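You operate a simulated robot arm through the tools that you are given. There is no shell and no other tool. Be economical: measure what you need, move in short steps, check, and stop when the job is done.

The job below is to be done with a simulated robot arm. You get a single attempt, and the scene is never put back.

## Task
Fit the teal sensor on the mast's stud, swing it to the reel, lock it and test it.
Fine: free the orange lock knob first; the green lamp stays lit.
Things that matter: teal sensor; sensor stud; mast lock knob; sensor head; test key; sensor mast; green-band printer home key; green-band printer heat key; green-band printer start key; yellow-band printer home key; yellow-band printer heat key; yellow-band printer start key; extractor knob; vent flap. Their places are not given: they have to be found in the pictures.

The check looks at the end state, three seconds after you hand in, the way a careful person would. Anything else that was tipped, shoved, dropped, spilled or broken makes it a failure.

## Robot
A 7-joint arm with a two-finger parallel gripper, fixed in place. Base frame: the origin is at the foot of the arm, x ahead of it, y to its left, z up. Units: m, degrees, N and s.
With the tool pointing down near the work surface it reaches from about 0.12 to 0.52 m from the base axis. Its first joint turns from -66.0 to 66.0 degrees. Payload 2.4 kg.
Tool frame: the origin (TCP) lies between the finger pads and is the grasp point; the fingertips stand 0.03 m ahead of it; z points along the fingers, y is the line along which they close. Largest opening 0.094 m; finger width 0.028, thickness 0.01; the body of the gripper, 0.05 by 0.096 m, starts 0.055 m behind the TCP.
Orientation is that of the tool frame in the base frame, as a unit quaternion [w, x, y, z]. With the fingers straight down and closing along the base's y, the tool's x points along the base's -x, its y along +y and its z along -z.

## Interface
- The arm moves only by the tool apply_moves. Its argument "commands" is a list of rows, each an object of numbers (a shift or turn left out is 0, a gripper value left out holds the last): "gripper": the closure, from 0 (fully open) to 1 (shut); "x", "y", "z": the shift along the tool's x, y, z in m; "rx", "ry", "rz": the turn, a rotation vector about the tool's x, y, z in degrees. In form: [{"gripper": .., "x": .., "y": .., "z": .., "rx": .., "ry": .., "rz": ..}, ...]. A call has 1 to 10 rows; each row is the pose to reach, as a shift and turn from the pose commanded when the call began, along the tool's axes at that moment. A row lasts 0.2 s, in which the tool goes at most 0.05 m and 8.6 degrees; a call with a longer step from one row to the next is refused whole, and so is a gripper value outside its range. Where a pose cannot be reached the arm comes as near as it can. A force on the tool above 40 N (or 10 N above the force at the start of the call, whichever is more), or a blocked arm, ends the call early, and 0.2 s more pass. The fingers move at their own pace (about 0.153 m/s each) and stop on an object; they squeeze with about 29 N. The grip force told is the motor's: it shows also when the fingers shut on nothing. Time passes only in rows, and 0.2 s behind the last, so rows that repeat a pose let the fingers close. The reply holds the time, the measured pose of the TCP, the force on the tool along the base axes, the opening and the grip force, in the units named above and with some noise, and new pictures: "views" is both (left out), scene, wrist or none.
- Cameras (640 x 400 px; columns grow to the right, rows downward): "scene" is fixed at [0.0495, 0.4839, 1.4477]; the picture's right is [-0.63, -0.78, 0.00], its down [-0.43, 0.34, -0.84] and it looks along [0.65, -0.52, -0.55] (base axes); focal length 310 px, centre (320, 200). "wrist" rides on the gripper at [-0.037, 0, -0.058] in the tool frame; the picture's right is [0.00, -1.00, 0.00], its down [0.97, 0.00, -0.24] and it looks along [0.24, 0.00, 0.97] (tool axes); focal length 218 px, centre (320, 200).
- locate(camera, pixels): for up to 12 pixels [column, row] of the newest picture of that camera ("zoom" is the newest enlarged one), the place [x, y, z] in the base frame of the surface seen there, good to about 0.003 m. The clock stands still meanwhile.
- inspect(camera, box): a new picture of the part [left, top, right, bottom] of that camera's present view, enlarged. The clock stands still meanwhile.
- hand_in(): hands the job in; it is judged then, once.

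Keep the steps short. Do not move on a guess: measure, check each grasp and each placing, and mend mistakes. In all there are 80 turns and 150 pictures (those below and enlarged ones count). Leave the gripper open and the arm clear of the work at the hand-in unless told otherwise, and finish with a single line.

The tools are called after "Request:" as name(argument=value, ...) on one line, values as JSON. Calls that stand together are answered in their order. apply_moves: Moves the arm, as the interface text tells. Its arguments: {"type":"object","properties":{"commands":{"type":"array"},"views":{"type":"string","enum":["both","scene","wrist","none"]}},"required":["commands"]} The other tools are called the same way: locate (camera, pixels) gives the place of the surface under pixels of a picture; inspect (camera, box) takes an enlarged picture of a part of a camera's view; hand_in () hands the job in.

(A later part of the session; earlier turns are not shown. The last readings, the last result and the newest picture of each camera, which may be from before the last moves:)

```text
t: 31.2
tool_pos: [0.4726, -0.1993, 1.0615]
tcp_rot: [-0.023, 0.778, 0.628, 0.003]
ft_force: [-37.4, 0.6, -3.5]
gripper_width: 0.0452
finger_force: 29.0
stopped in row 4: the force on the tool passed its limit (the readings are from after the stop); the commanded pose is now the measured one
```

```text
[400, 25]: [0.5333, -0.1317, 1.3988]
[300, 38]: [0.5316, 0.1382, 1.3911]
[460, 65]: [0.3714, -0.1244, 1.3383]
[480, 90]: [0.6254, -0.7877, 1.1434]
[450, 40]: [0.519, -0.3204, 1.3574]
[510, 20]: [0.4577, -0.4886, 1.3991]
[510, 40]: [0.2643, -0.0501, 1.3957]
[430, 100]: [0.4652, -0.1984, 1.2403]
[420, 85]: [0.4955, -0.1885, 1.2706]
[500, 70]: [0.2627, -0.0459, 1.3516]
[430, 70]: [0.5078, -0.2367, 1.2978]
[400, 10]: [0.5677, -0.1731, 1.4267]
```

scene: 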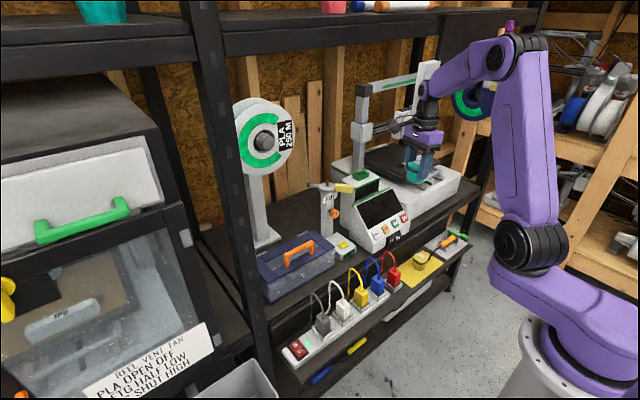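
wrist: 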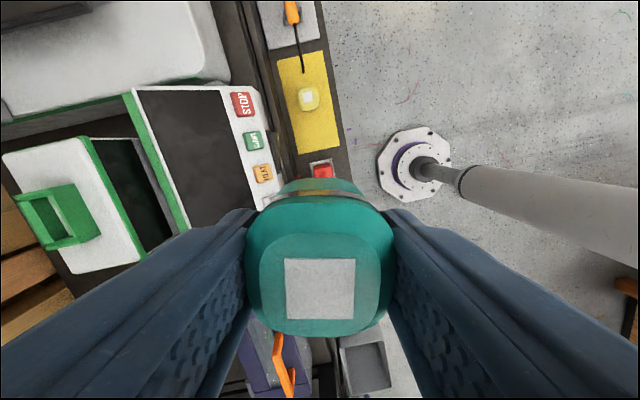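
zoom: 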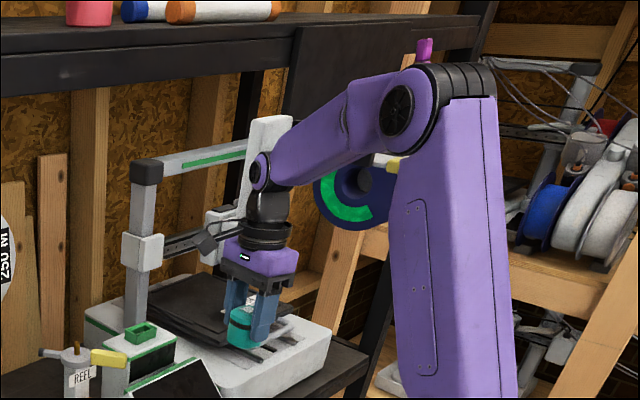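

The wrist got too near the upper shelf and black panel (front ≈0.51–0.53, underside about 1.3). I'll back off, go lower, and slide left before going forward.

Request:
apply_moves(commands=[{"x": -0.005, "y": -0.02, "z": 0.01}, {"x": -0.01, "y": -0.041, "z": 0.041}, {"x": 0.025, "y": -0.048, "z": 0.042}, {"x": 0.06, "y": -0.055, "z": 0.043}, {"x": 0.095, "y": -0.063, "z": 0.045}, {"x": 0.121, "y": -0.069, "z": 0.046}, {"x": 0.121, "y": -0.069, "z": 0.046}], views="both")

```text
t: 32.8
tool_pos: [0.4423, -0.0662, 1.0166]
tcp_rot: [-0.024, 0.774, 0.633, 0.003]
ft_force: [0.4, 0.0, -0.8]
gripper_width: 0.0451
finger_force: 29.3
```

scene: 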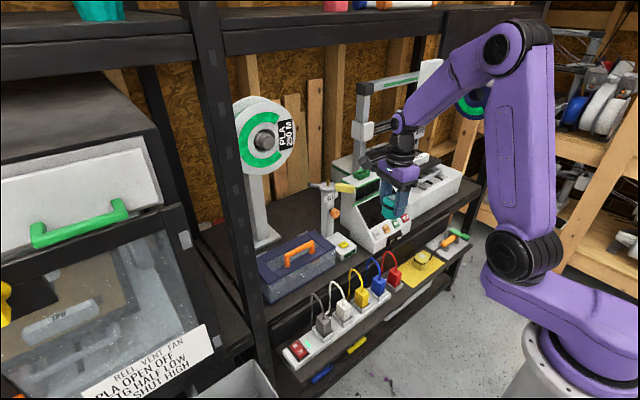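
wrist: 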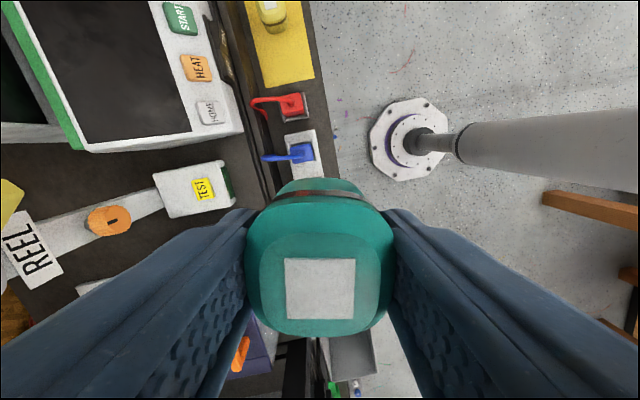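

Clear now. Forward 0.14 m toward the mast, sensor underside at about 0.97.

Request:
apply_moves(commands=[{"x": 0.006, "y": 0.03}, {"x": 0.013, "y": 0.065, "z": -0.002}, {"x": 0.02, "y": 0.1, "z": -0.005}, {"x": 0.028, "y": 0.137, "z": -0.008}, {"x": 0.028, "y": 0.137, "z": -0.008}], views="both")

```text
t: 34.0
tool_pos: [0.5821, -0.0651, 1.0216]
tcp_rot: [-0.023, 0.774, 0.632, 0.002]
ft_force: [0.3, -0.3, -0.9]
gripper_width: 0.0452
finger_force: 29.1
```

scene: 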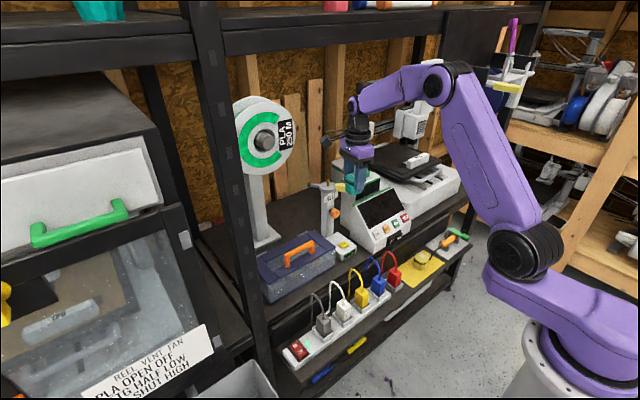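
wrist: 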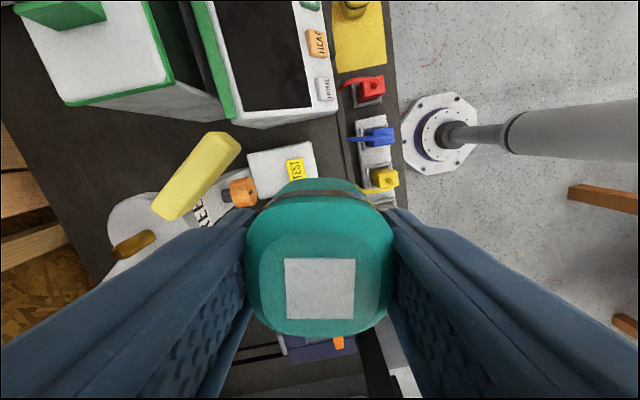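

I can see the stud at (132,243) and handle at (195,175) from above. I'll measure them.

Request:
inspect(camera="wrist", box=[90, 120, 260, 300])

Request:
locate(camera="wrist", pixels=[[151, 237], [140, 241], [118, 250], [130, 215], [109, 225], [155, 205], [185, 212], [232, 135], [208, 140], [130, 260], [190, 175]])

Request:
locate(camera="scene", pixels=[[328, 181], [328, 184], [311, 184], [320, 186], [340, 187], [352, 189], [345, 186]])

```text
2.22 times, centred on (175, 210) of wrist
```

zoom: 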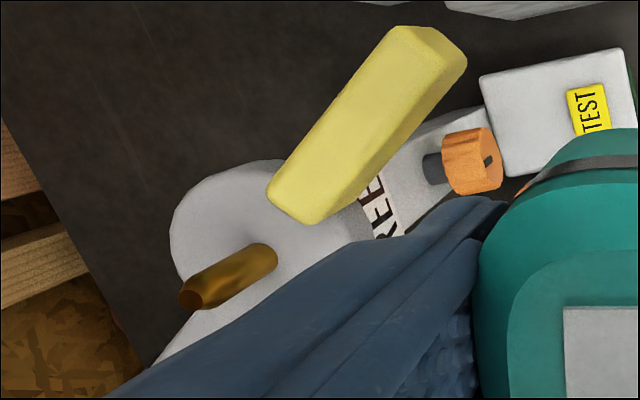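

```text
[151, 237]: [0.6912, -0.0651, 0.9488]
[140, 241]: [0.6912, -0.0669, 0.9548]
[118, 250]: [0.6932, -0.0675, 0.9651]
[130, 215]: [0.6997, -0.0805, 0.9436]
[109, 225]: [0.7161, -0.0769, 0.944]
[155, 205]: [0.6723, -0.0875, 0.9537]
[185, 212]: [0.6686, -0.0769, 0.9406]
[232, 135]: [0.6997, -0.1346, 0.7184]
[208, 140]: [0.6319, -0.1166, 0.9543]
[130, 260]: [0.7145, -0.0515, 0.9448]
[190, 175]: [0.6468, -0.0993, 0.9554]
```

```text
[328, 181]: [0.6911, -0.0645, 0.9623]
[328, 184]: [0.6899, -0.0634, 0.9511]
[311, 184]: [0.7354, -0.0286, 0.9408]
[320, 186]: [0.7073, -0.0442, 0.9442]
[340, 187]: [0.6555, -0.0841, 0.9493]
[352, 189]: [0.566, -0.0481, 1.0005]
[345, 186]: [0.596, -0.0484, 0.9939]
```

The stud axis is about (0.694,-0.066), top 0.966, and the disc is at 0.944. The handle, at 219° with its top at 0.9545, starts 25 mm from the axis. I'll turn the tool so the fingers close across the handle and a flat sensor face meets it.

Request:
apply_moves(commands=[{"rz": 8}, {"rz": 16}, {"rz": 24}, {"rz": 32}, {"rz": 39.5}, {"rz": 39.5}], views="both")

```text
t: 35.4
tool_pos: [0.583, -0.0652, 1.0207]
tcp_rot: [-0.023, 0.942, 0.334, -0.006]
ft_force: [-0.1, 0.2, 0.2]
gripper_width: 0.045
finger_force: 29.0
```

scene: 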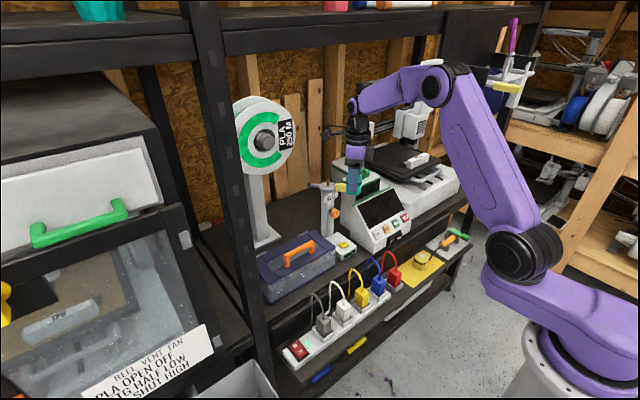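
wrist: 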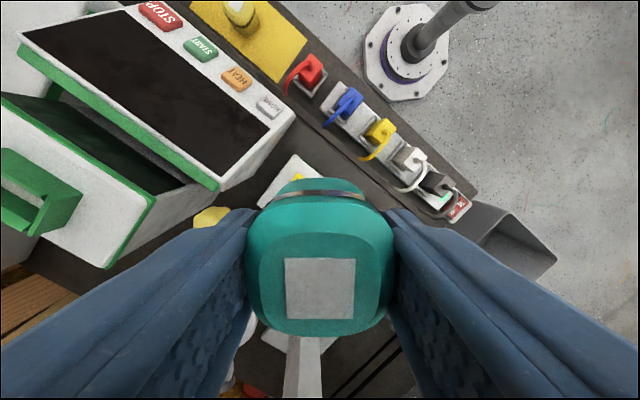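

Turned. Now I'll correct the small tilt and move over the stud with the sensor underside 13 mm above its tip.

Request:
apply_moves(commands=[{"rx": -2.9, "ry": 0.7, "z": -0.006}, {"rx": -2.9, "ry": 0.7, "x": 0.029, "y": 0.0235, "z": -0.007}, {"rx": -2.9, "ry": 0.7, "x": 0.058, "y": 0.047, "z": -0.007}, {"rx": -2.9, "ry": 0.7, "x": 0.087, "y": 0.0703, "z": -0.007}, {"rx": -2.9, "ry": 0.7, "x": 0.087, "y": 0.0703, "z": -0.007}], views="both")

```text
t: 36.6
tool_pos: [0.6862, -0.0664, 1.0235]
tcp_rot: [-0.001, 0.943, 0.334, 0.007]
ft_force: [-0.1, 0.8, -0.5]
gripper_width: 0.0453
finger_force: 29.0
out of reach, approached as far as the arm can: row 4, 5
```

scene: 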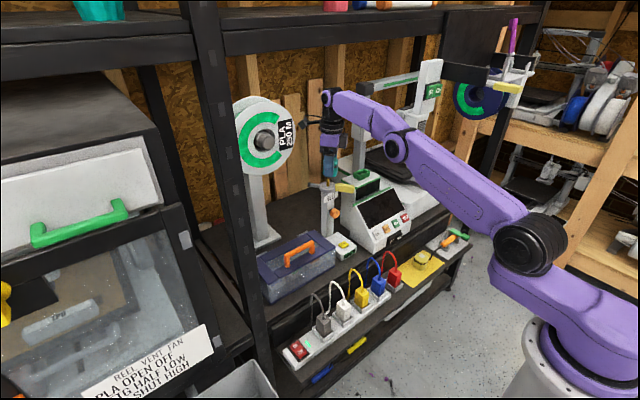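
wrist: 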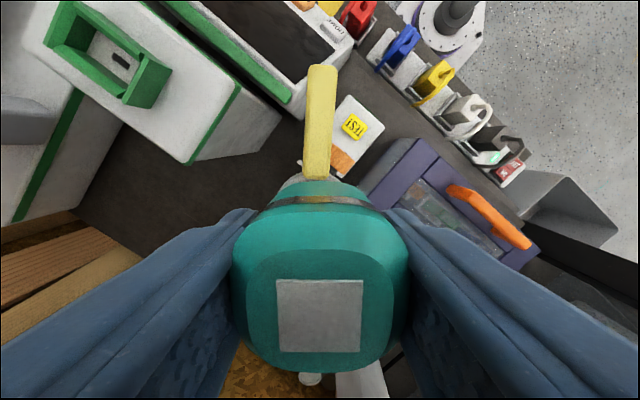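

The sensor looks about 10 mm closer to the camera, so it may have slid up in the grip against something. I'll look closely.

Request:
inspect(camera="scene", box=[295, 110, 375, 220])

Request:
inspect(camera="wrist", box=[200, 50, 440, 400])

Request:
locate(camera="wrist", pixels=[[320, 315], [320, 260], [320, 210], [310, 376], [320, 75], [316, 170], [300, 183]])

Request:
locate(camera="scene", pixels=[[326, 165], [326, 172], [327, 178], [328, 183], [330, 187], [345, 188], [311, 185]])

```text
3.64 times, centred on (335, 165) of scene
```

zoom: 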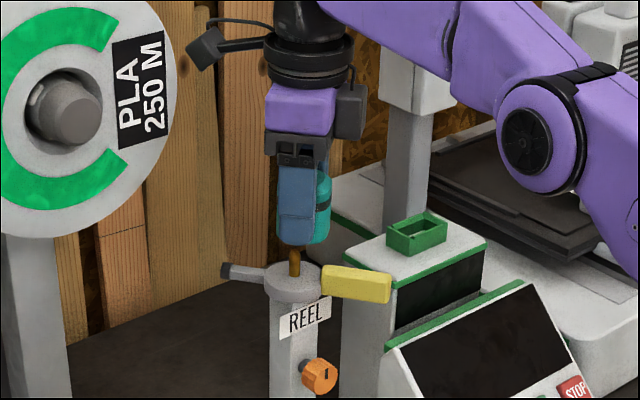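

```text
1.14 times, centred on (320, 225) of wrist
```

zoom: 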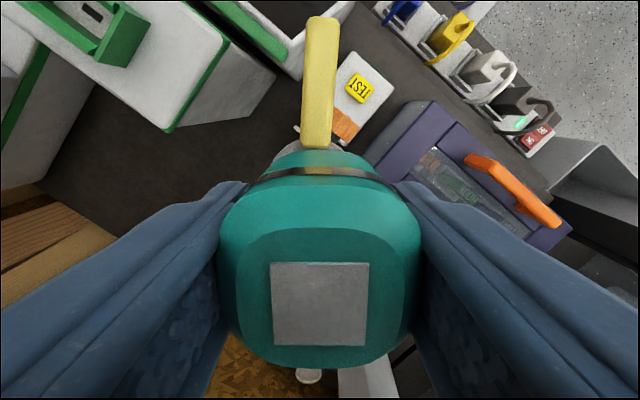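

```text
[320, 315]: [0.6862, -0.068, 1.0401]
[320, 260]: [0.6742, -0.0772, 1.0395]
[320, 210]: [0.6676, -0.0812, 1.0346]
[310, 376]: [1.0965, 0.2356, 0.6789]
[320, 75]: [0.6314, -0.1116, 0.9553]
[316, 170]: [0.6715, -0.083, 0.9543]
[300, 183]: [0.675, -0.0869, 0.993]
```

```text
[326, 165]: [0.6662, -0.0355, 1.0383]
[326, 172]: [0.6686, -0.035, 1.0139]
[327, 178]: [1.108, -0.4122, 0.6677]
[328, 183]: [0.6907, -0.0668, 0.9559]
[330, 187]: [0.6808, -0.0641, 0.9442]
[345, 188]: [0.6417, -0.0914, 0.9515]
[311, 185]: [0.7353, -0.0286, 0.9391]
```

The sensor slid up about 7 mm in the fingers (top at 1.040, so underside ≈0.985). It is 8 mm short of the stud in x, at the limit of reach. Lower gives more reach, so I'll come down 10 mm and go forward.

Request:
apply_moves(commands=[{"z": 0.005, "x": 0.001, "y": 0.0005}, {"z": 0.0105, "x": 0.003, "y": 0.0015}, {"z": 0.0105, "x": 0.0075, "y": 0.0037}, {"z": 0.0105, "x": 0.0075, "y": 0.0037}], views="wrist")

Request:
inspect(camera="scene", box=[300, 145, 360, 210])

```text
t: 37.6
tool_pos: [0.6902, -0.0633, 1.0133]
tcp_rot: [-0.001, 0.943, 0.334, 0.009]
ft_force: [0.2, -0.3, -1.0]
gripper_width: 0.0451
finger_force: 29.1
out of reach, approached as far as the arm can: row 3, 4
```

wrist: 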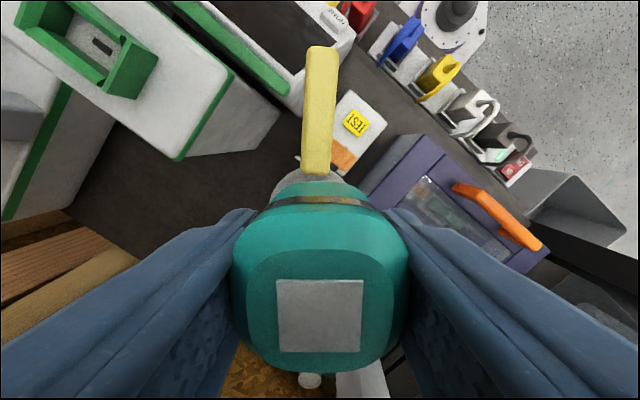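

```text
6.15 times, centred on (330, 178) of scene
```

zoom: 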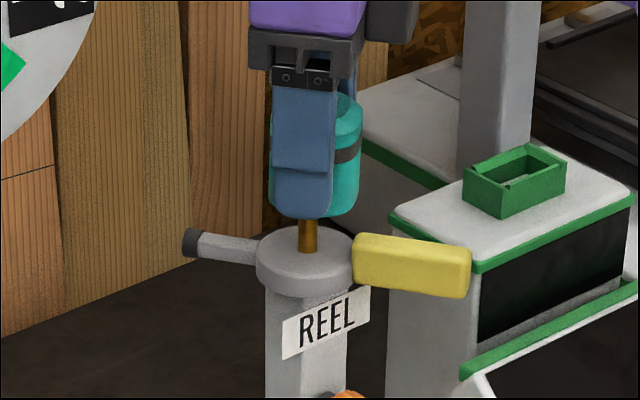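

There is a gap of about 9 mm between sensor and stud, and it still needs about 4 mm in x. I'll go down 7 mm and forward again.

Request:
apply_moves(commands=[{"z": 0.004, "x": 0.001, "y": 0.0015}, {"z": 0.0073, "x": 0.0024, "y": 0.0036}, {"z": 0.0073, "x": 0.0024, "y": 0.0036}], views="wrist")

Request:
locate(camera="wrist", pixels=[[320, 315], [285, 283], [360, 283], [285, 350], [360, 350], [316, 170]])

Request:
inspect(camera="scene", box=[300, 145, 360, 210])

```text
t: 38.4
tool_pos: [0.6904, -0.0642, 1.005]
tcp_rot: [-0.001, 0.943, 0.333, 0.009]
ft_force: [0.6, -0.3, 0.3]
gripper_width: 0.0454
finger_force: 29.2
out of reach, approached as far as the arm can: row 2, 3
```

wrist: 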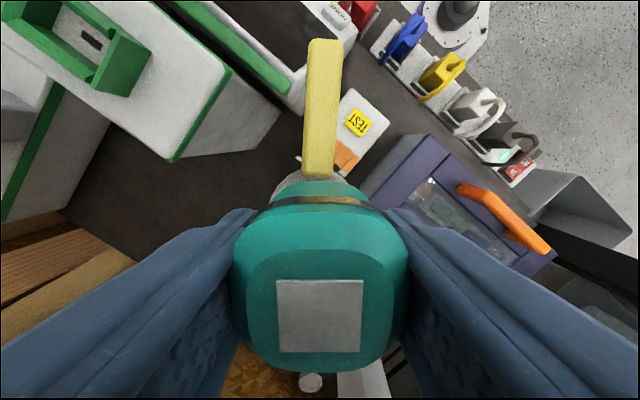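

```text
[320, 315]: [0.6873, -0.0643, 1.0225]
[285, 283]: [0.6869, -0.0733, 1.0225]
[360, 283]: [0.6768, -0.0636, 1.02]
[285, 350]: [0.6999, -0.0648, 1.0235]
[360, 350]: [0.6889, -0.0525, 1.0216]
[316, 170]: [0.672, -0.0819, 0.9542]
```

```text
6.15 times, centred on (330, 178) of scene
```

zoom: 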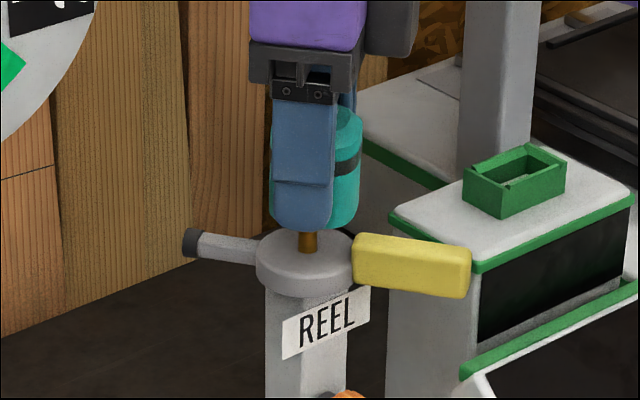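

The sensor centre is (0.688,-0.0636), still 6 mm short of the stud in x. I'll raise it 3 mm and lean the tool 2.5° outward to gain reach, then recheck.

Request:
apply_moves(commands=[{"z": -0.003, "rx": -0.8, "ry": 1.0}, {"z": -0.003, "rx": -1.6, "ry": 1.95, "x": 0.001, "y": 0.002}, {"z": -0.003, "rx": -1.6, "ry": 1.95, "x": 0.0018, "y": 0.0045}, {"z": -0.003, "rx": -1.6, "ry": 1.95, "x": 0.0018, "y": 0.0045}], views="wrist")

Request:
locate(camera="wrist", pixels=[[285, 283], [360, 283], [285, 350], [360, 350], [310, 381]])

```text
t: 39.4
tool_pos: [0.6947, -0.0673, 1.0072]
tcp_rot: [0.006, 0.942, 0.334, 0.029]
ft_force: [-0.1, -0.3, -0.3]
gripper_width: 0.045
finger_force: 28.7
```

wrist: 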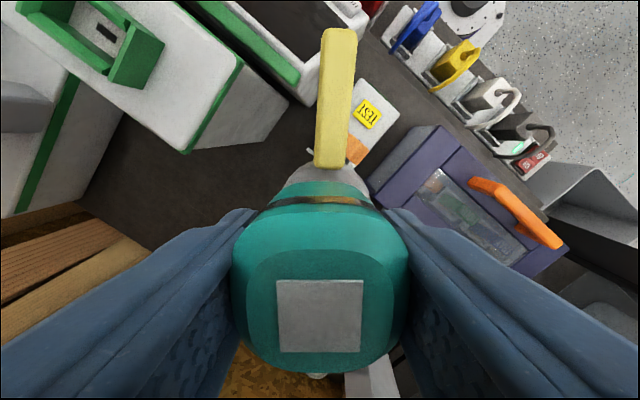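

```text
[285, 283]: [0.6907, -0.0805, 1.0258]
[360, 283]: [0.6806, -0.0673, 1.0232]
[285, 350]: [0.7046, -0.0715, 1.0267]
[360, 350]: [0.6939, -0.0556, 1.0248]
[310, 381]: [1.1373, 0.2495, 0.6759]
```

Reached. Sensor centre (top) is (0.6925,-0.0687), leaning about 3°. The handle line suggests the stud is about 3 mm to the image right. I'll shift that way and lower 8 mm onto the stud tip.

Request:
apply_moves(commands=[{"x": 0.0003, "y": -0.0036}, {"x": 0.0003, "y": -0.0036}, {"x": 0.0001, "y": -0.0037, "z": 0.004}, {"x": -0.0001, "y": -0.0038, "z": 0.008}, {"x": -0.0001, "y": -0.0038, "z": 0.008}], views="wrist")

Request:
locate(camera="wrist", pixels=[[285, 283], [360, 283], [285, 350], [360, 350]])

Request:
inspect(camera="scene", box=[300, 145, 360, 210])

```text
t: 40.6
tool_pos: [0.6914, -0.0638, 0.9992]
tcp_rot: [0.006, 0.942, 0.334, 0.029]
ft_force: [-0.4, 0.7, -1.0]
gripper_width: 0.0453
finger_force: 29.1
```

wrist: 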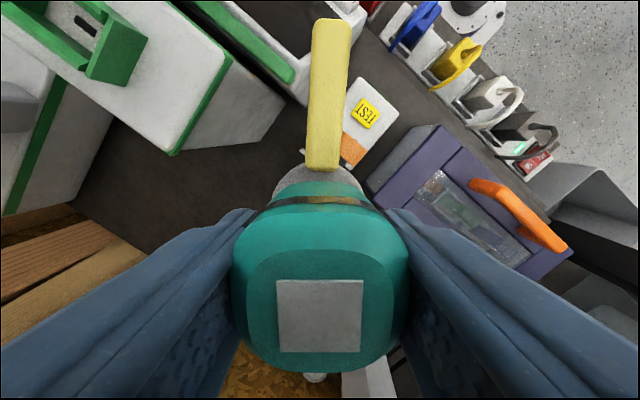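

```text
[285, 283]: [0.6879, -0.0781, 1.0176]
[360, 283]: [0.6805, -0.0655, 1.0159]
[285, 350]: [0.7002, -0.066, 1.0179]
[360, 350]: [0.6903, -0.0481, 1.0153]
```

```text
6.15 times, centred on (330, 178) of scene
```

zoom: 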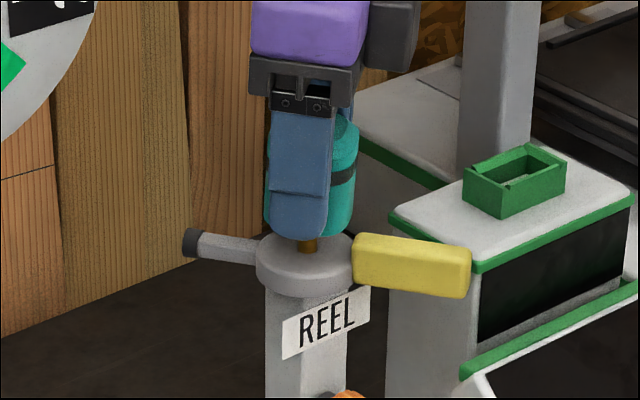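

No contact force; the sensor underside is about level with the stud tip and lined up. I'll lower in 3 mm steps and watch the force.

Request:
apply_moves(commands=[{"z": 0.002}, {"z": 0.004}, {"z": 0.006}, {"z": 0.006}], views="wrist")

Request:
locate(camera="wrist", pixels=[[285, 283], [360, 283], [285, 350], [360, 350]])

Request:
inspect(camera="scene", box=[300, 145, 360, 210])

```text
t: 41.6
tool_pos: [0.6936, -0.0633, 0.9942]
tcp_rot: [0.007, 0.942, 0.334, 0.029]
ft_force: [0.4, -0.4, -0.7]
gripper_width: 0.0453
finger_force: 29.1
```

wrist: 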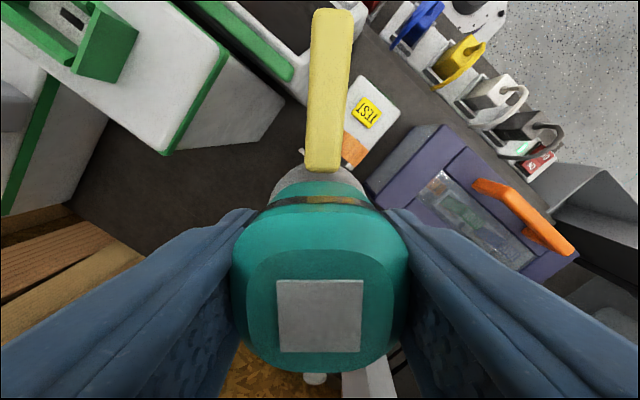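

```text
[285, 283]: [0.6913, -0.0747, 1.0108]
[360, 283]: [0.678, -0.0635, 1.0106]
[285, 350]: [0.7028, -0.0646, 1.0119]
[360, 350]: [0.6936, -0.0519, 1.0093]
```

```text
6.15 times, centred on (330, 178) of scene
```

zoom: 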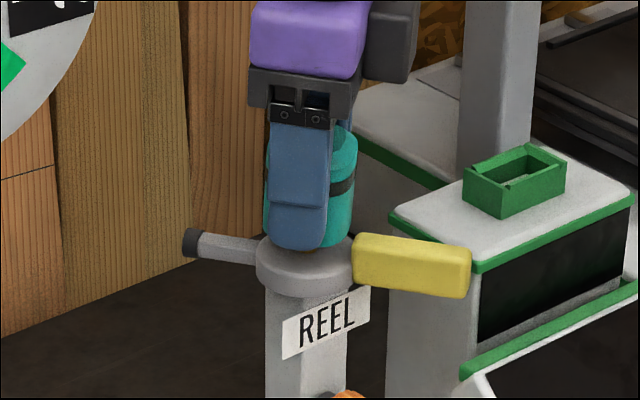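

Still zero force with the sensor 9 mm down over the stud, so it's on. I'll continue down while taking out the lean.

Request:
apply_moves(commands=[{"z": 0.003}, {"z": 0.006, "x": 0.0003, "y": 0.0002, "rx": 0.8, "ry": -1}, {"z": 0.008, "x": 0.001, "y": 0.0007, "rx": 1.6, "ry": -1.95}, {"z": 0.011, "x": 0.001, "y": 0.0007, "rx": 1.6, "ry": -1.95}, {"z": 0.011, "x": 0.001, "y": 0.0007, "rx": 1.6, "ry": -1.95}], views="wrist")

Request:
locate(camera="wrist", pixels=[[285, 283], [360, 283], [285, 350], [360, 350]])

Request:
inspect(camera="scene", box=[300, 145, 360, 210])

```text
t: 42.8
tool_pos: [0.6936, -0.0638, 0.9835]
tcp_rot: [-0.001, 0.943, 0.334, 0.01]
ft_force: [7.1, -0.7, 2.7]
gripper_width: 0.0451
finger_force: 29.0
```

wrist: 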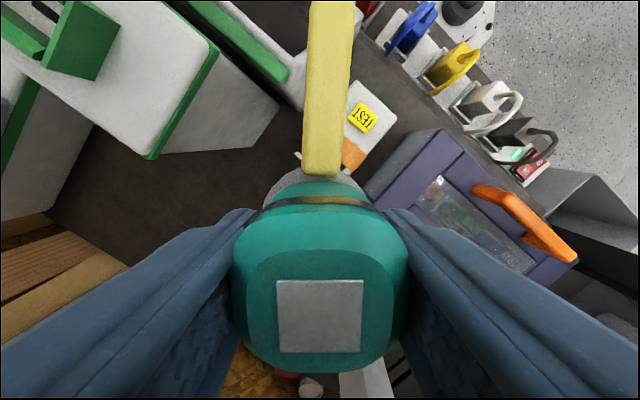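

```text
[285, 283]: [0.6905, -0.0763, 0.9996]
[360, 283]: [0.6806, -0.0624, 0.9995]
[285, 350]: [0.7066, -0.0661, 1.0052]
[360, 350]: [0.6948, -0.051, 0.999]
```

```text
6.15 times, centred on (330, 178) of scene
```

zoom: 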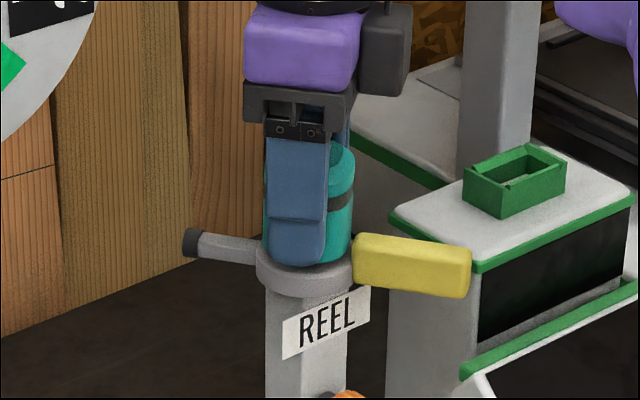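

The sensor top is at 1.000, and fully seated should be ≈0.999. I'll press down 1.5 mm, then open and look.

Request:
apply_moves(commands=[{"z": 0.0015}, {"z": 0.0015}, {"z": 0.0015, "gripper": 0.35}, {"z": 0.0015, "gripper": 0.35}, {"z": -0.02, "gripper": 0.35}, {"z": -0.06, "gripper": 0.35}, {"z": -0.07, "gripper": 0.35}], views="wrist")

Request:
inspect(camera="scene", box=[300, 145, 360, 210])

```text
t: 44.4
tool_pos: [0.6836, -0.0624, 1.0404]
tcp_rot: [-0.001, 0.943, 0.333, 0.008]
ft_force: [-0.1, 0.6, -0.2]
gripper_width: 0.0611
finger_force: 0.0
out of reach, approached as far as the arm can: row 5, 6, 7
```

wrist: 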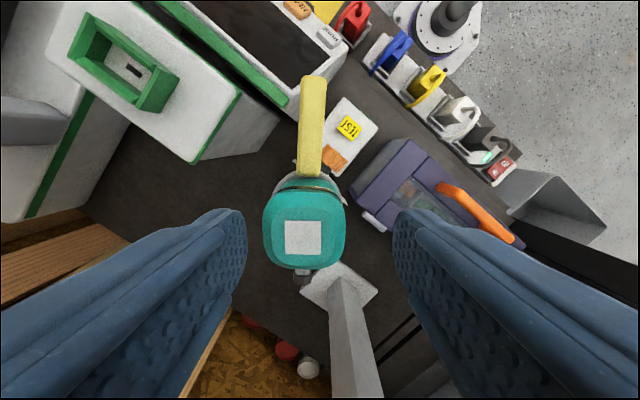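

```text
6.15 times, centred on (330, 178) of scene
```

zoom: 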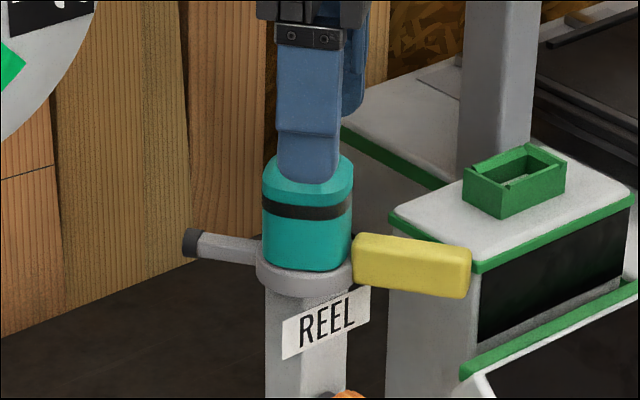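

The sensor is seated flat on the head disc. Next is the swing. I'll measure the nose, handle, reel and the printer parts near the handle's path.

Request:
locate(camera="wrist", pixels=[[302, 238], [313, 80], [303, 82], [325, 82], [300, 175], [322, 176], [190, 160], [280, 100], [285, 105], [302, 275], [303, 115], [110, 95]])

Request:
locate(camera="scene", pixels=[[265, 141], [280, 110], [250, 165], [311, 184], [318, 184], [285, 160], [328, 180], [240, 120], [355, 176], [374, 180], [385, 190], [347, 192]])

```text
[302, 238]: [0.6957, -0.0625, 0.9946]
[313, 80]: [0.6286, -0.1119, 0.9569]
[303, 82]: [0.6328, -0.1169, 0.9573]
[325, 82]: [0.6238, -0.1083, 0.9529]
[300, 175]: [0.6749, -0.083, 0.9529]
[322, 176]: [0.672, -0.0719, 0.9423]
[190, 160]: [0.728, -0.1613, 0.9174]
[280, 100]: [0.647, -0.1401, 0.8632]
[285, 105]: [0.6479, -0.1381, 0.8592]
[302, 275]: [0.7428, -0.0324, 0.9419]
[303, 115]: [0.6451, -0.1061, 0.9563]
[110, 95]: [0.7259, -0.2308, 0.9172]
```

```text
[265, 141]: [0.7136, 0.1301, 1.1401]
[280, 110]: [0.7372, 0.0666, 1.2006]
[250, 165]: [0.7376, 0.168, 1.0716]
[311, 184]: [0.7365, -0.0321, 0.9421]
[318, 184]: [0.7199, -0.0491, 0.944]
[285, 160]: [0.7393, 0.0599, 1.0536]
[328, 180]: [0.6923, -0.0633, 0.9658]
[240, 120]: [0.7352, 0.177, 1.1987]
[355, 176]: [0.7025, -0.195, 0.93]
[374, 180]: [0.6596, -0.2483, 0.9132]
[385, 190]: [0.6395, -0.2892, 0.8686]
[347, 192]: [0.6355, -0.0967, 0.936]
```

The handle points at 215° and the nose at about 36°. The reel is at about 73° from the mast, so the head needs about +38° counter-clockwise. I'll move over the handle with the fingers straddling it.

Request:
apply_moves(commands=[{"x": -0.027, "y": 0.0026, "rz": 2}, {"x": -0.054, "y": 0.0052, "rz": 4}, {"x": -0.054, "y": 0.0052, "rz": 4, "z": 0.02}], views="wrist")

Request:
inspect(camera="scene", box=[290, 130, 390, 230])

```text
t: 45.2
tool_pos: [0.645, -0.1005, 1.0183]
tcp_rot: [-0.001, 0.953, 0.301, 0.008]
ft_force: [-0.2, -0.1, 0.9]
gripper_width: 0.061
finger_force: 0.0
```

wrist: 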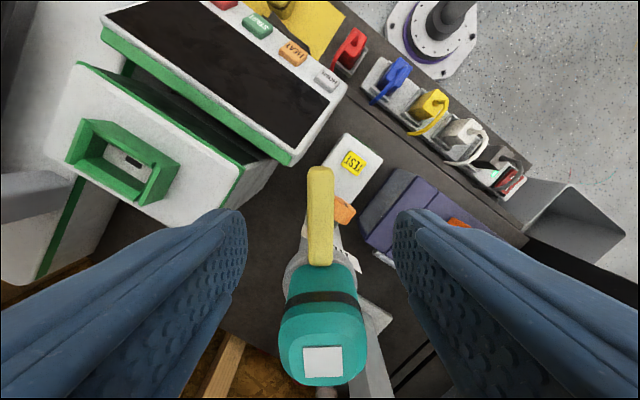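

```text
4.00 times, centred on (340, 180) of scene
```

zoom: 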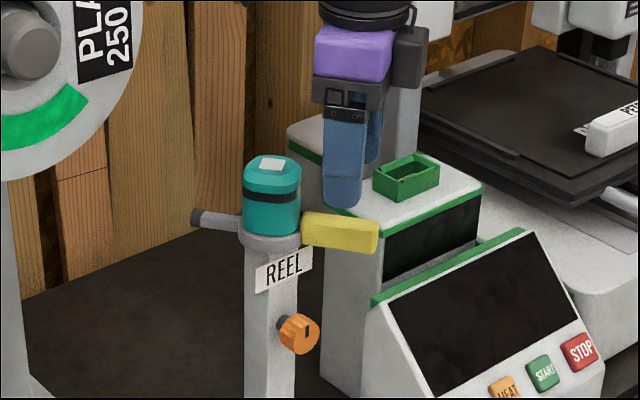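

The handle is centred between the fingers. I'll descend to z=0.965 and close lightly, to about 26 mm, around the handle.

Request:
apply_moves(commands=[{"z": 0.027}, {"z": 0.053}, {"z": 0.053}, {"z": 0.053, "gripper": 0.72}, {"z": 0.053, "gripper": 0.72}], views="wrist")

```text
t: 46.4
tool_pos: [0.6457, -0.1004, 0.9661]
tcp_rot: [-0.002, 0.953, 0.301, 0.008]
ft_force: [-0.1, -0.1, 0.0]
gripper_width: 0.0265
finger_force: 0.0
```

wrist: 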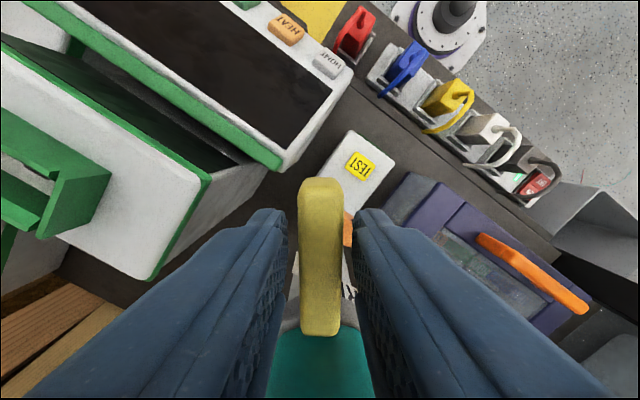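

The handle sits between the fingers with a small gap. I'll swing 16° counter-clockwise along the arc and check that the lock is really free.

Request:
apply_moves(commands=[{"x": 0.00015, "y": 0.0042, "rz": -4}, {"x": 0.0006, "y": 0.0084, "rz": -8}, {"x": 0.0013, "y": 0.0125, "rz": -12}, {"x": 0.0023, "y": 0.0165, "rz": -16}, {"x": 0.0023, "y": 0.0165, "rz": -16}], views="wrist")

Request:
inspect(camera="scene", box=[290, 130, 390, 230])

```text
t: 47.6
tool_pos: [0.654, -0.1061, 0.9655]
tcp_rot: [-0.005, 0.901, 0.433, 0.006]
ft_force: [-18.8, 27.9, -3.0]
gripper_width: 0.0442
finger_force: 15.6
```

wrist: 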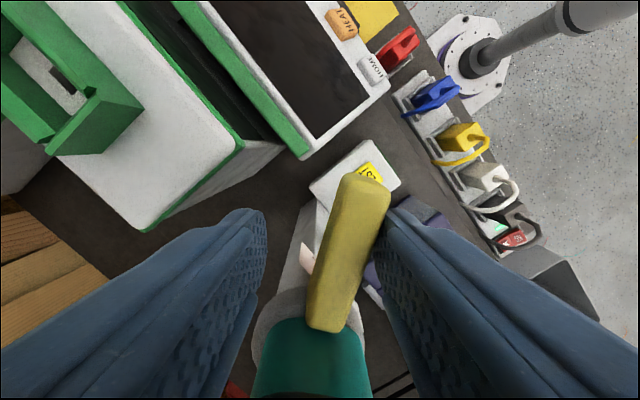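

```text
4.00 times, centred on (340, 180) of scene
```

zoom: 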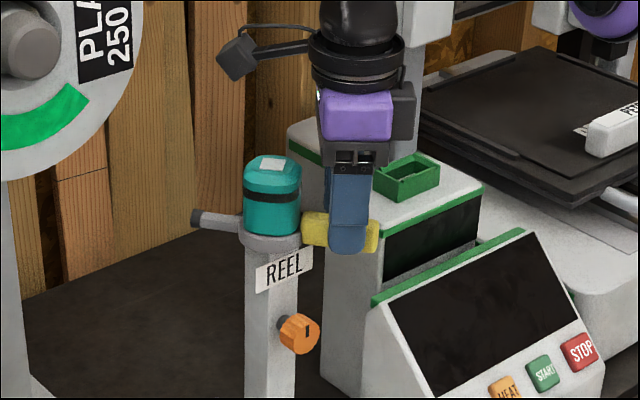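

The head did not turn: 33 N on the handle and the fingers were pushed open. It's either still locked or against a stop this way. I'll go back and test gently the other way, about 10°, to tell which.

Request:
apply_moves(commands=[{"x": 0.0006, "y": -0.0084, "rz": 8}, {"x": 0.0023, "y": -0.0165, "rz": 16}, {"x": 0.0038, "y": -0.0205, "rz": 20}, {"x": 0.0061, "y": -0.0263, "rz": 26}, {"x": 0.0061, "y": -0.0263, "rz": 26}], views="wrist")

Request:
inspect(camera="scene", box=[290, 130, 390, 230])

```text
t: 48.8
tool_pos: [0.6394, -0.0916, 0.9666]
tcp_rot: [-0.002, 0.977, 0.215, 0.008]
ft_force: [0.2, -1.1, -0.2]
gripper_width: 0.0267
finger_force: 0.4
```

wrist: 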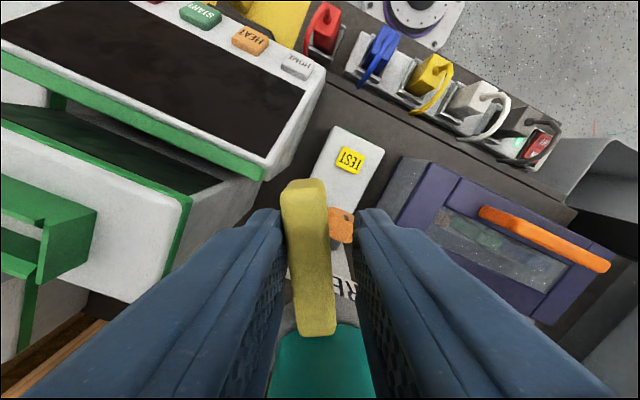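

```text
4.00 times, centred on (340, 180) of scene
```

zoom: 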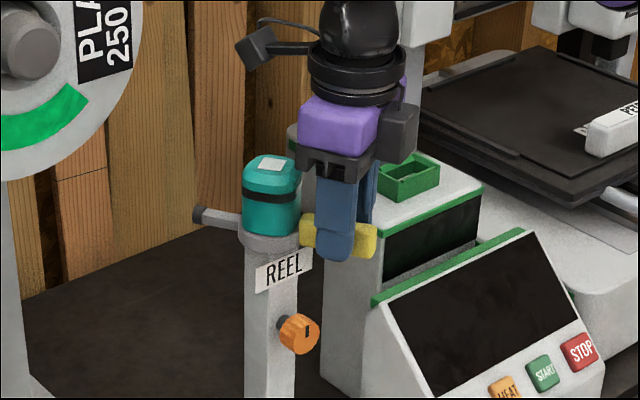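

No force now and the handle follows: it swings freely clockwise, and the counter-clockwise side is an end stop. So the knob is free and the head turns toward the robot and then left. I'll measure the handle and continue clockwise.

Request:
locate(camera="wrist", pixels=[[303, 188], [316, 325], [310, 250]])

Request:
apply_moves(commands=[{"x": 0.0006, "y": -0.0084, "rz": 8}, {"x": 0.0023, "y": -0.0165, "rz": 16}, {"x": 0.0052, "y": -0.0244, "rz": 24}, {"x": 0.0091, "y": -0.0318, "rz": 32}, {"x": 0.0091, "y": -0.0318, "rz": 32}], views="both")

```text
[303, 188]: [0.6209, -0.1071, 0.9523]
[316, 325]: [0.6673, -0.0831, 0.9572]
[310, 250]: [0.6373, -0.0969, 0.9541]
```

```text
t: 50.0
tool_pos: [0.6337, -0.0596, 0.9666]
tcp_rot: [-0.004, 0.998, -0.062, 0.007]
ft_force: [-0.1, -1.5, 0.7]
gripper_width: 0.0263
finger_force: 0.1
out of reach, approached as far as the arm can: row 4
```

scene: 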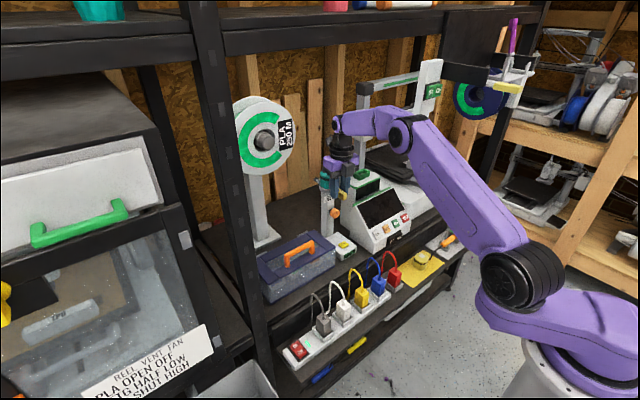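
wrist: 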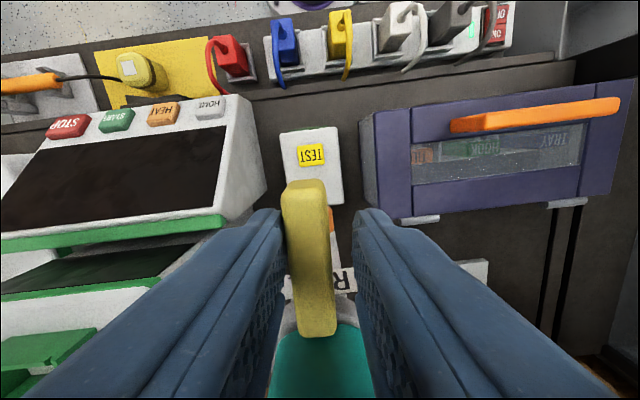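

It swings freely; the handle is now about 178°. I'll continue clockwise.

Request:
apply_moves(commands=[{"x": 0.0006, "y": -0.0084, "rz": 8}, {"x": 0.0023, "y": -0.0165, "rz": 16}, {"x": 0.0052, "y": -0.0244, "rz": 24}, {"x": 0.0052, "y": -0.0244, "rz": 24}], views="wrist")

Request:
inspect(camera="scene", box=[270, 130, 390, 240])

```text
t: 51.0
tool_pos: [0.634, -0.0584, 0.9673]
tcp_rot: [-0.004, 0.998, -0.061, 0.007]
ft_force: [-1.1, -1.0, 0.1]
gripper_width: 0.0267
finger_force: 0.3
out of reach, approached as far as the arm can: row 1, 2, 3, 4
```

wrist: 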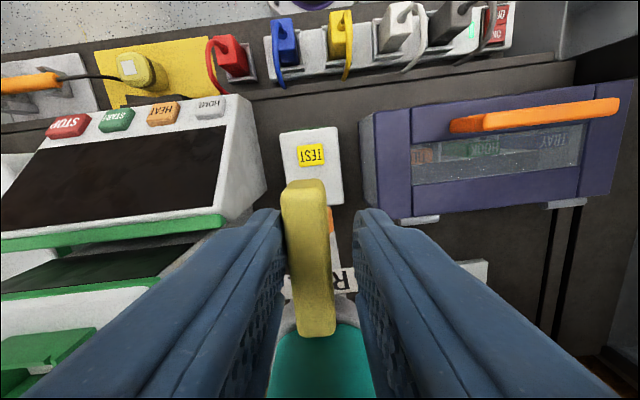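

```text
3.64 times, centred on (330, 185) of scene
```

zoom: 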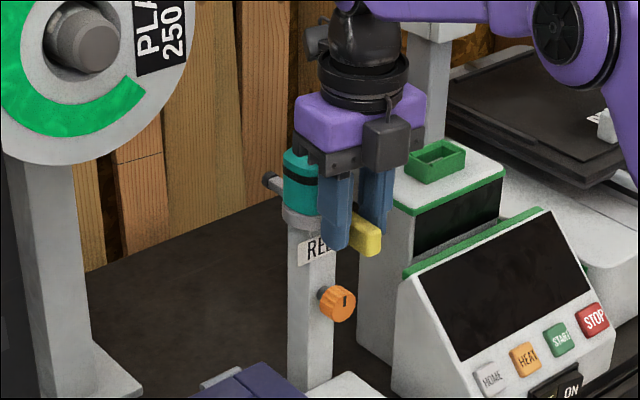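

The wrist has run out of turn in this direction. I'll open, lift, and unwind the wrist by about 180° so I can take the handle again from the other side.

Request:
apply_moves(commands=[{"gripper": 0.4}, {"gripper": 0.4, "z": -0.03}, {"z": -0.07}, {"z": -0.075, "x": -0.03, "rz": -8}, {"z": -0.075, "x": -0.06, "rz": -16}, {"z": -0.075, "x": -0.06, "rz": -24}, {"z": -0.075, "x": -0.06, "rz": -32}, {"z": -0.075, "x": -0.06, "rz": -40}, {"z": -0.075, "x": -0.06, "rz": -48}, {"z": -0.075, "x": -0.06, "rz": -56}], views="none")

Request:
apply_moves(commands=[{"rz": -8.5}, {"rz": -17}, {"rz": -25.5}, {"rz": -34}, {"rz": -42.5}, {"rz": -51}, {"rz": -59.5}, {"rz": -68}, {"rz": -76.5}, {"rz": -85}], views="none")

Request:
apply_moves(commands=[{"rz": -8.5}, {"rz": -17}, {"rz": -25.5}, {"rz": -34}, {"rz": -42}], views="both")

```text
t: 53.2
tool_pos: [0.573, -0.0512, 1.0403]
tcp_rot: [-0.001, 0.909, 0.417, 0.008]
ft_force: [-0.2, -0.6, 0.0]
gripper_width: 0.0566
finger_force: 0.1
```

```text
t: 55.4
tool_pos: [0.5741, -0.0522, 1.04]
tcp_rot: [0.006, 0.389, 0.921, 0.006]
ft_force: [0.1, -1.2, 0.4]
gripper_width: 0.0563
finger_force: 0.1
```

```text
t: 56.6
tool_pos: [0.5739, -0.0522, 1.041]
tcp_rot: [0.007, 0.033, 0.999, 0.004]
ft_force: [0.4, -0.2, -0.3]
gripper_width: 0.0563
finger_force: 0.1
```

scene: 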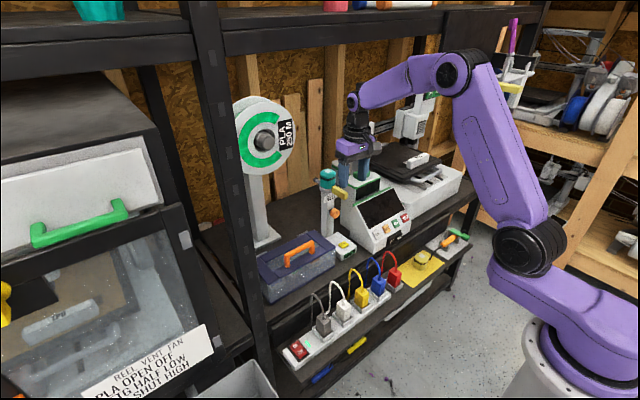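
wrist: 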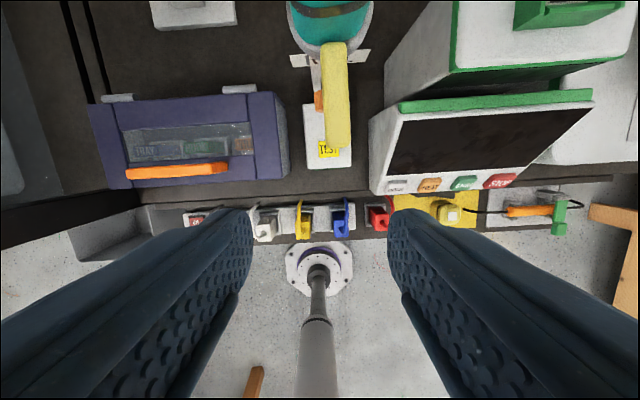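

Request:
inspect(camera="scene", box=[295, 150, 375, 260])

Request:
inspect(camera="wrist", box=[270, 0, 400, 180])

Request:
locate(camera="wrist", pixels=[[337, 48], [337, 140], [330, 60], [325, 10]])

```text
3.64 times, centred on (335, 205) of scene
```

zoom: 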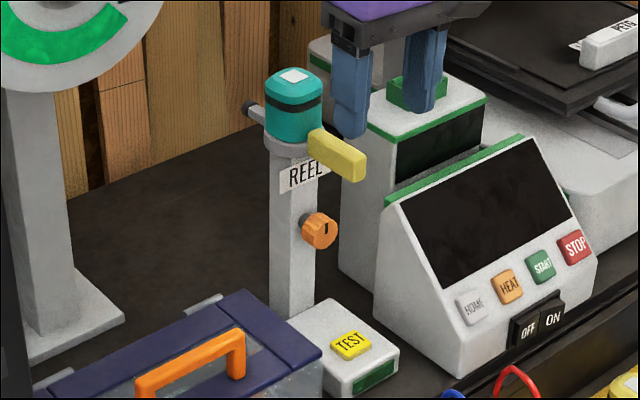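

```text
2.22 times, centred on (335, 90) of wrist
```

zoom: 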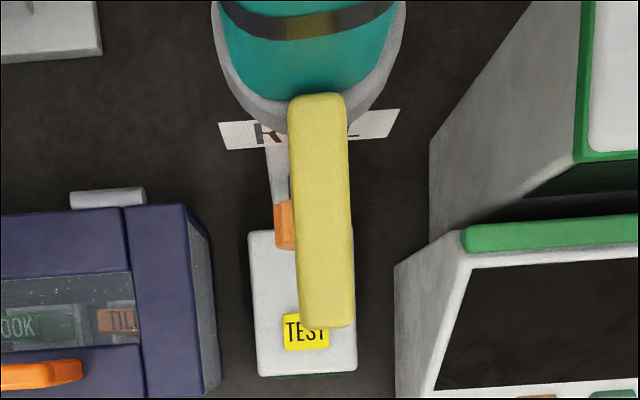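

```text
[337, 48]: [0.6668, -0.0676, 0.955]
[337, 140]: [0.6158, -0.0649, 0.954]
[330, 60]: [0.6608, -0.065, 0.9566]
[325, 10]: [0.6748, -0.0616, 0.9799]
```

The handle points straight at the robot (180°), free, with the sensor turning with it. I'll straddle it again with the unwound wrist at z=0.972.

Request:
apply_moves(commands=[{"x": -0.03, "y": -0.005}, {"x": -0.06, "y": -0.01}, {"x": -0.06, "y": -0.01, "z": 0.035}, {"x": -0.06, "y": -0.01, "z": 0.069}, {"x": -0.06, "y": -0.01, "z": 0.069}, {"x": -0.06, "y": -0.01, "z": 0.069, "gripper": 0.7}, {"x": -0.06, "y": -0.01, "z": 0.069, "gripper": 0.7}], views="both")

```text
t: 58.2
tool_pos: [0.6334, -0.0654, 0.9736]
tcp_rot: [0.007, 0.035, 0.999, 0.004]
ft_force: [0.1, -0.3, 0.5]
gripper_width: 0.028
finger_force: 0.0
```

scene: 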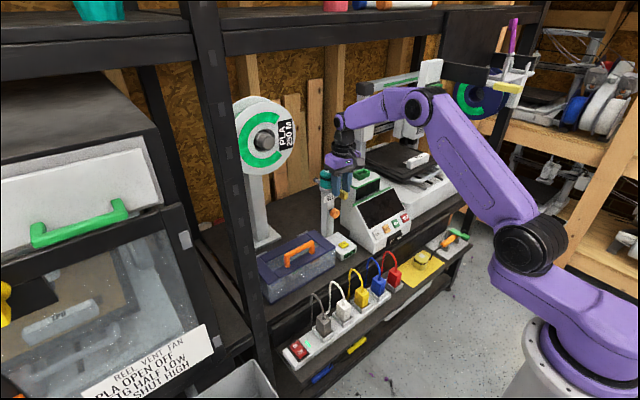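
wrist: 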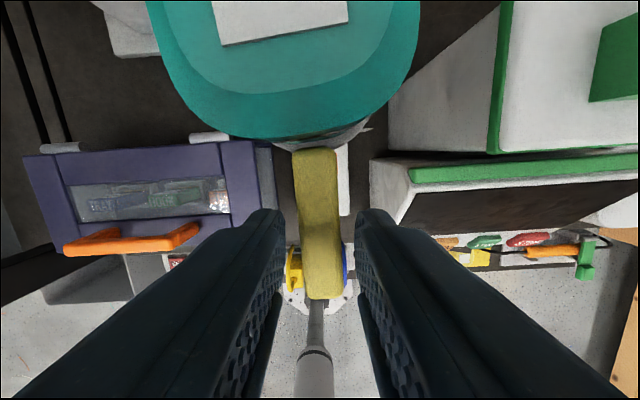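

The handle is between the fingers. Swinging clockwise 32° to the left.

Request:
apply_moves(commands=[{"x": -0.0006, "y": 0.0084, "rz": 8}, {"x": -0.0023, "y": 0.0165, "rz": 16}, {"x": -0.0052, "y": 0.0244, "rz": 24}, {"x": -0.0091, "y": 0.0318, "rz": 32}, {"x": -0.0091, "y": 0.0318, "rz": 32}], views="wrist")

```text
t: 59.4
tool_pos: [0.6452, -0.034, 0.9725]
tcp_rot: [0.007, 0.31, 0.951, 0.006]
ft_force: [0.9, -1.0, -0.3]
gripper_width: 0.0283
finger_force: 0.0
```

wrist: 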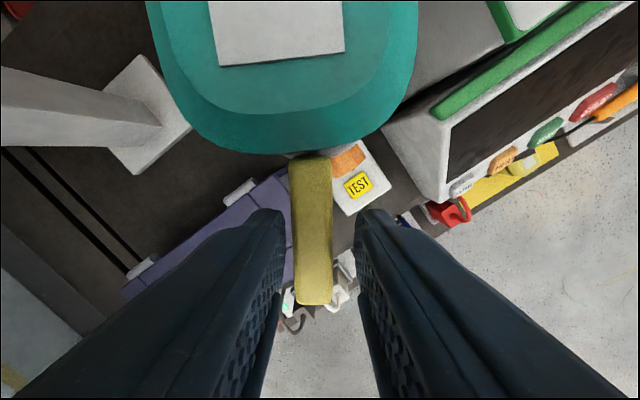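

Still free, handle at about 147°. Another 32°.

Request:
apply_moves(commands=[{"x": -0.0006, "y": 0.0084, "rz": 8}, {"x": -0.0023, "y": 0.0165, "rz": 16}, {"x": -0.0052, "y": 0.0244, "rz": 24}, {"x": -0.0091, "y": 0.0318, "rz": 32}, {"x": -0.0091, "y": 0.0318, "rz": 32}], views="both")

```text
t: 60.3
tool_pos: [0.659, -0.0358, 0.9708]
tcp_rot: [-0.001, 0.516, 0.857, -0.003]
ft_force: [-12.9, -15.6, -2.5]
gripper_width: 0.0384
finger_force: 9.2
stopped in row 4: the force on the tool passed its limit (the readings are from after the stop); the commanded pose is now the measured one
```

scene: 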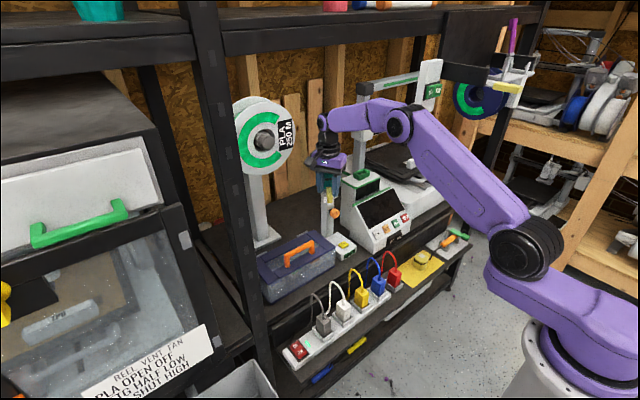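
wrist: 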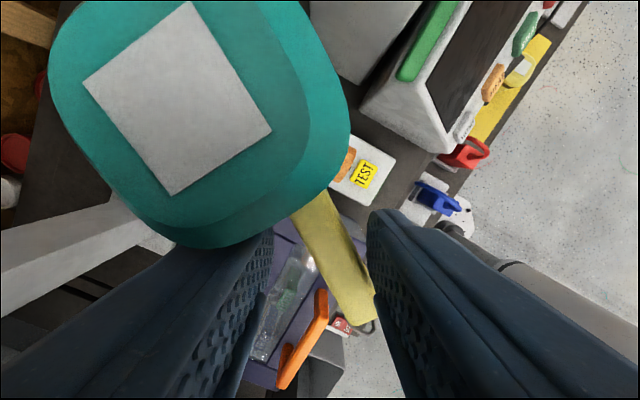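

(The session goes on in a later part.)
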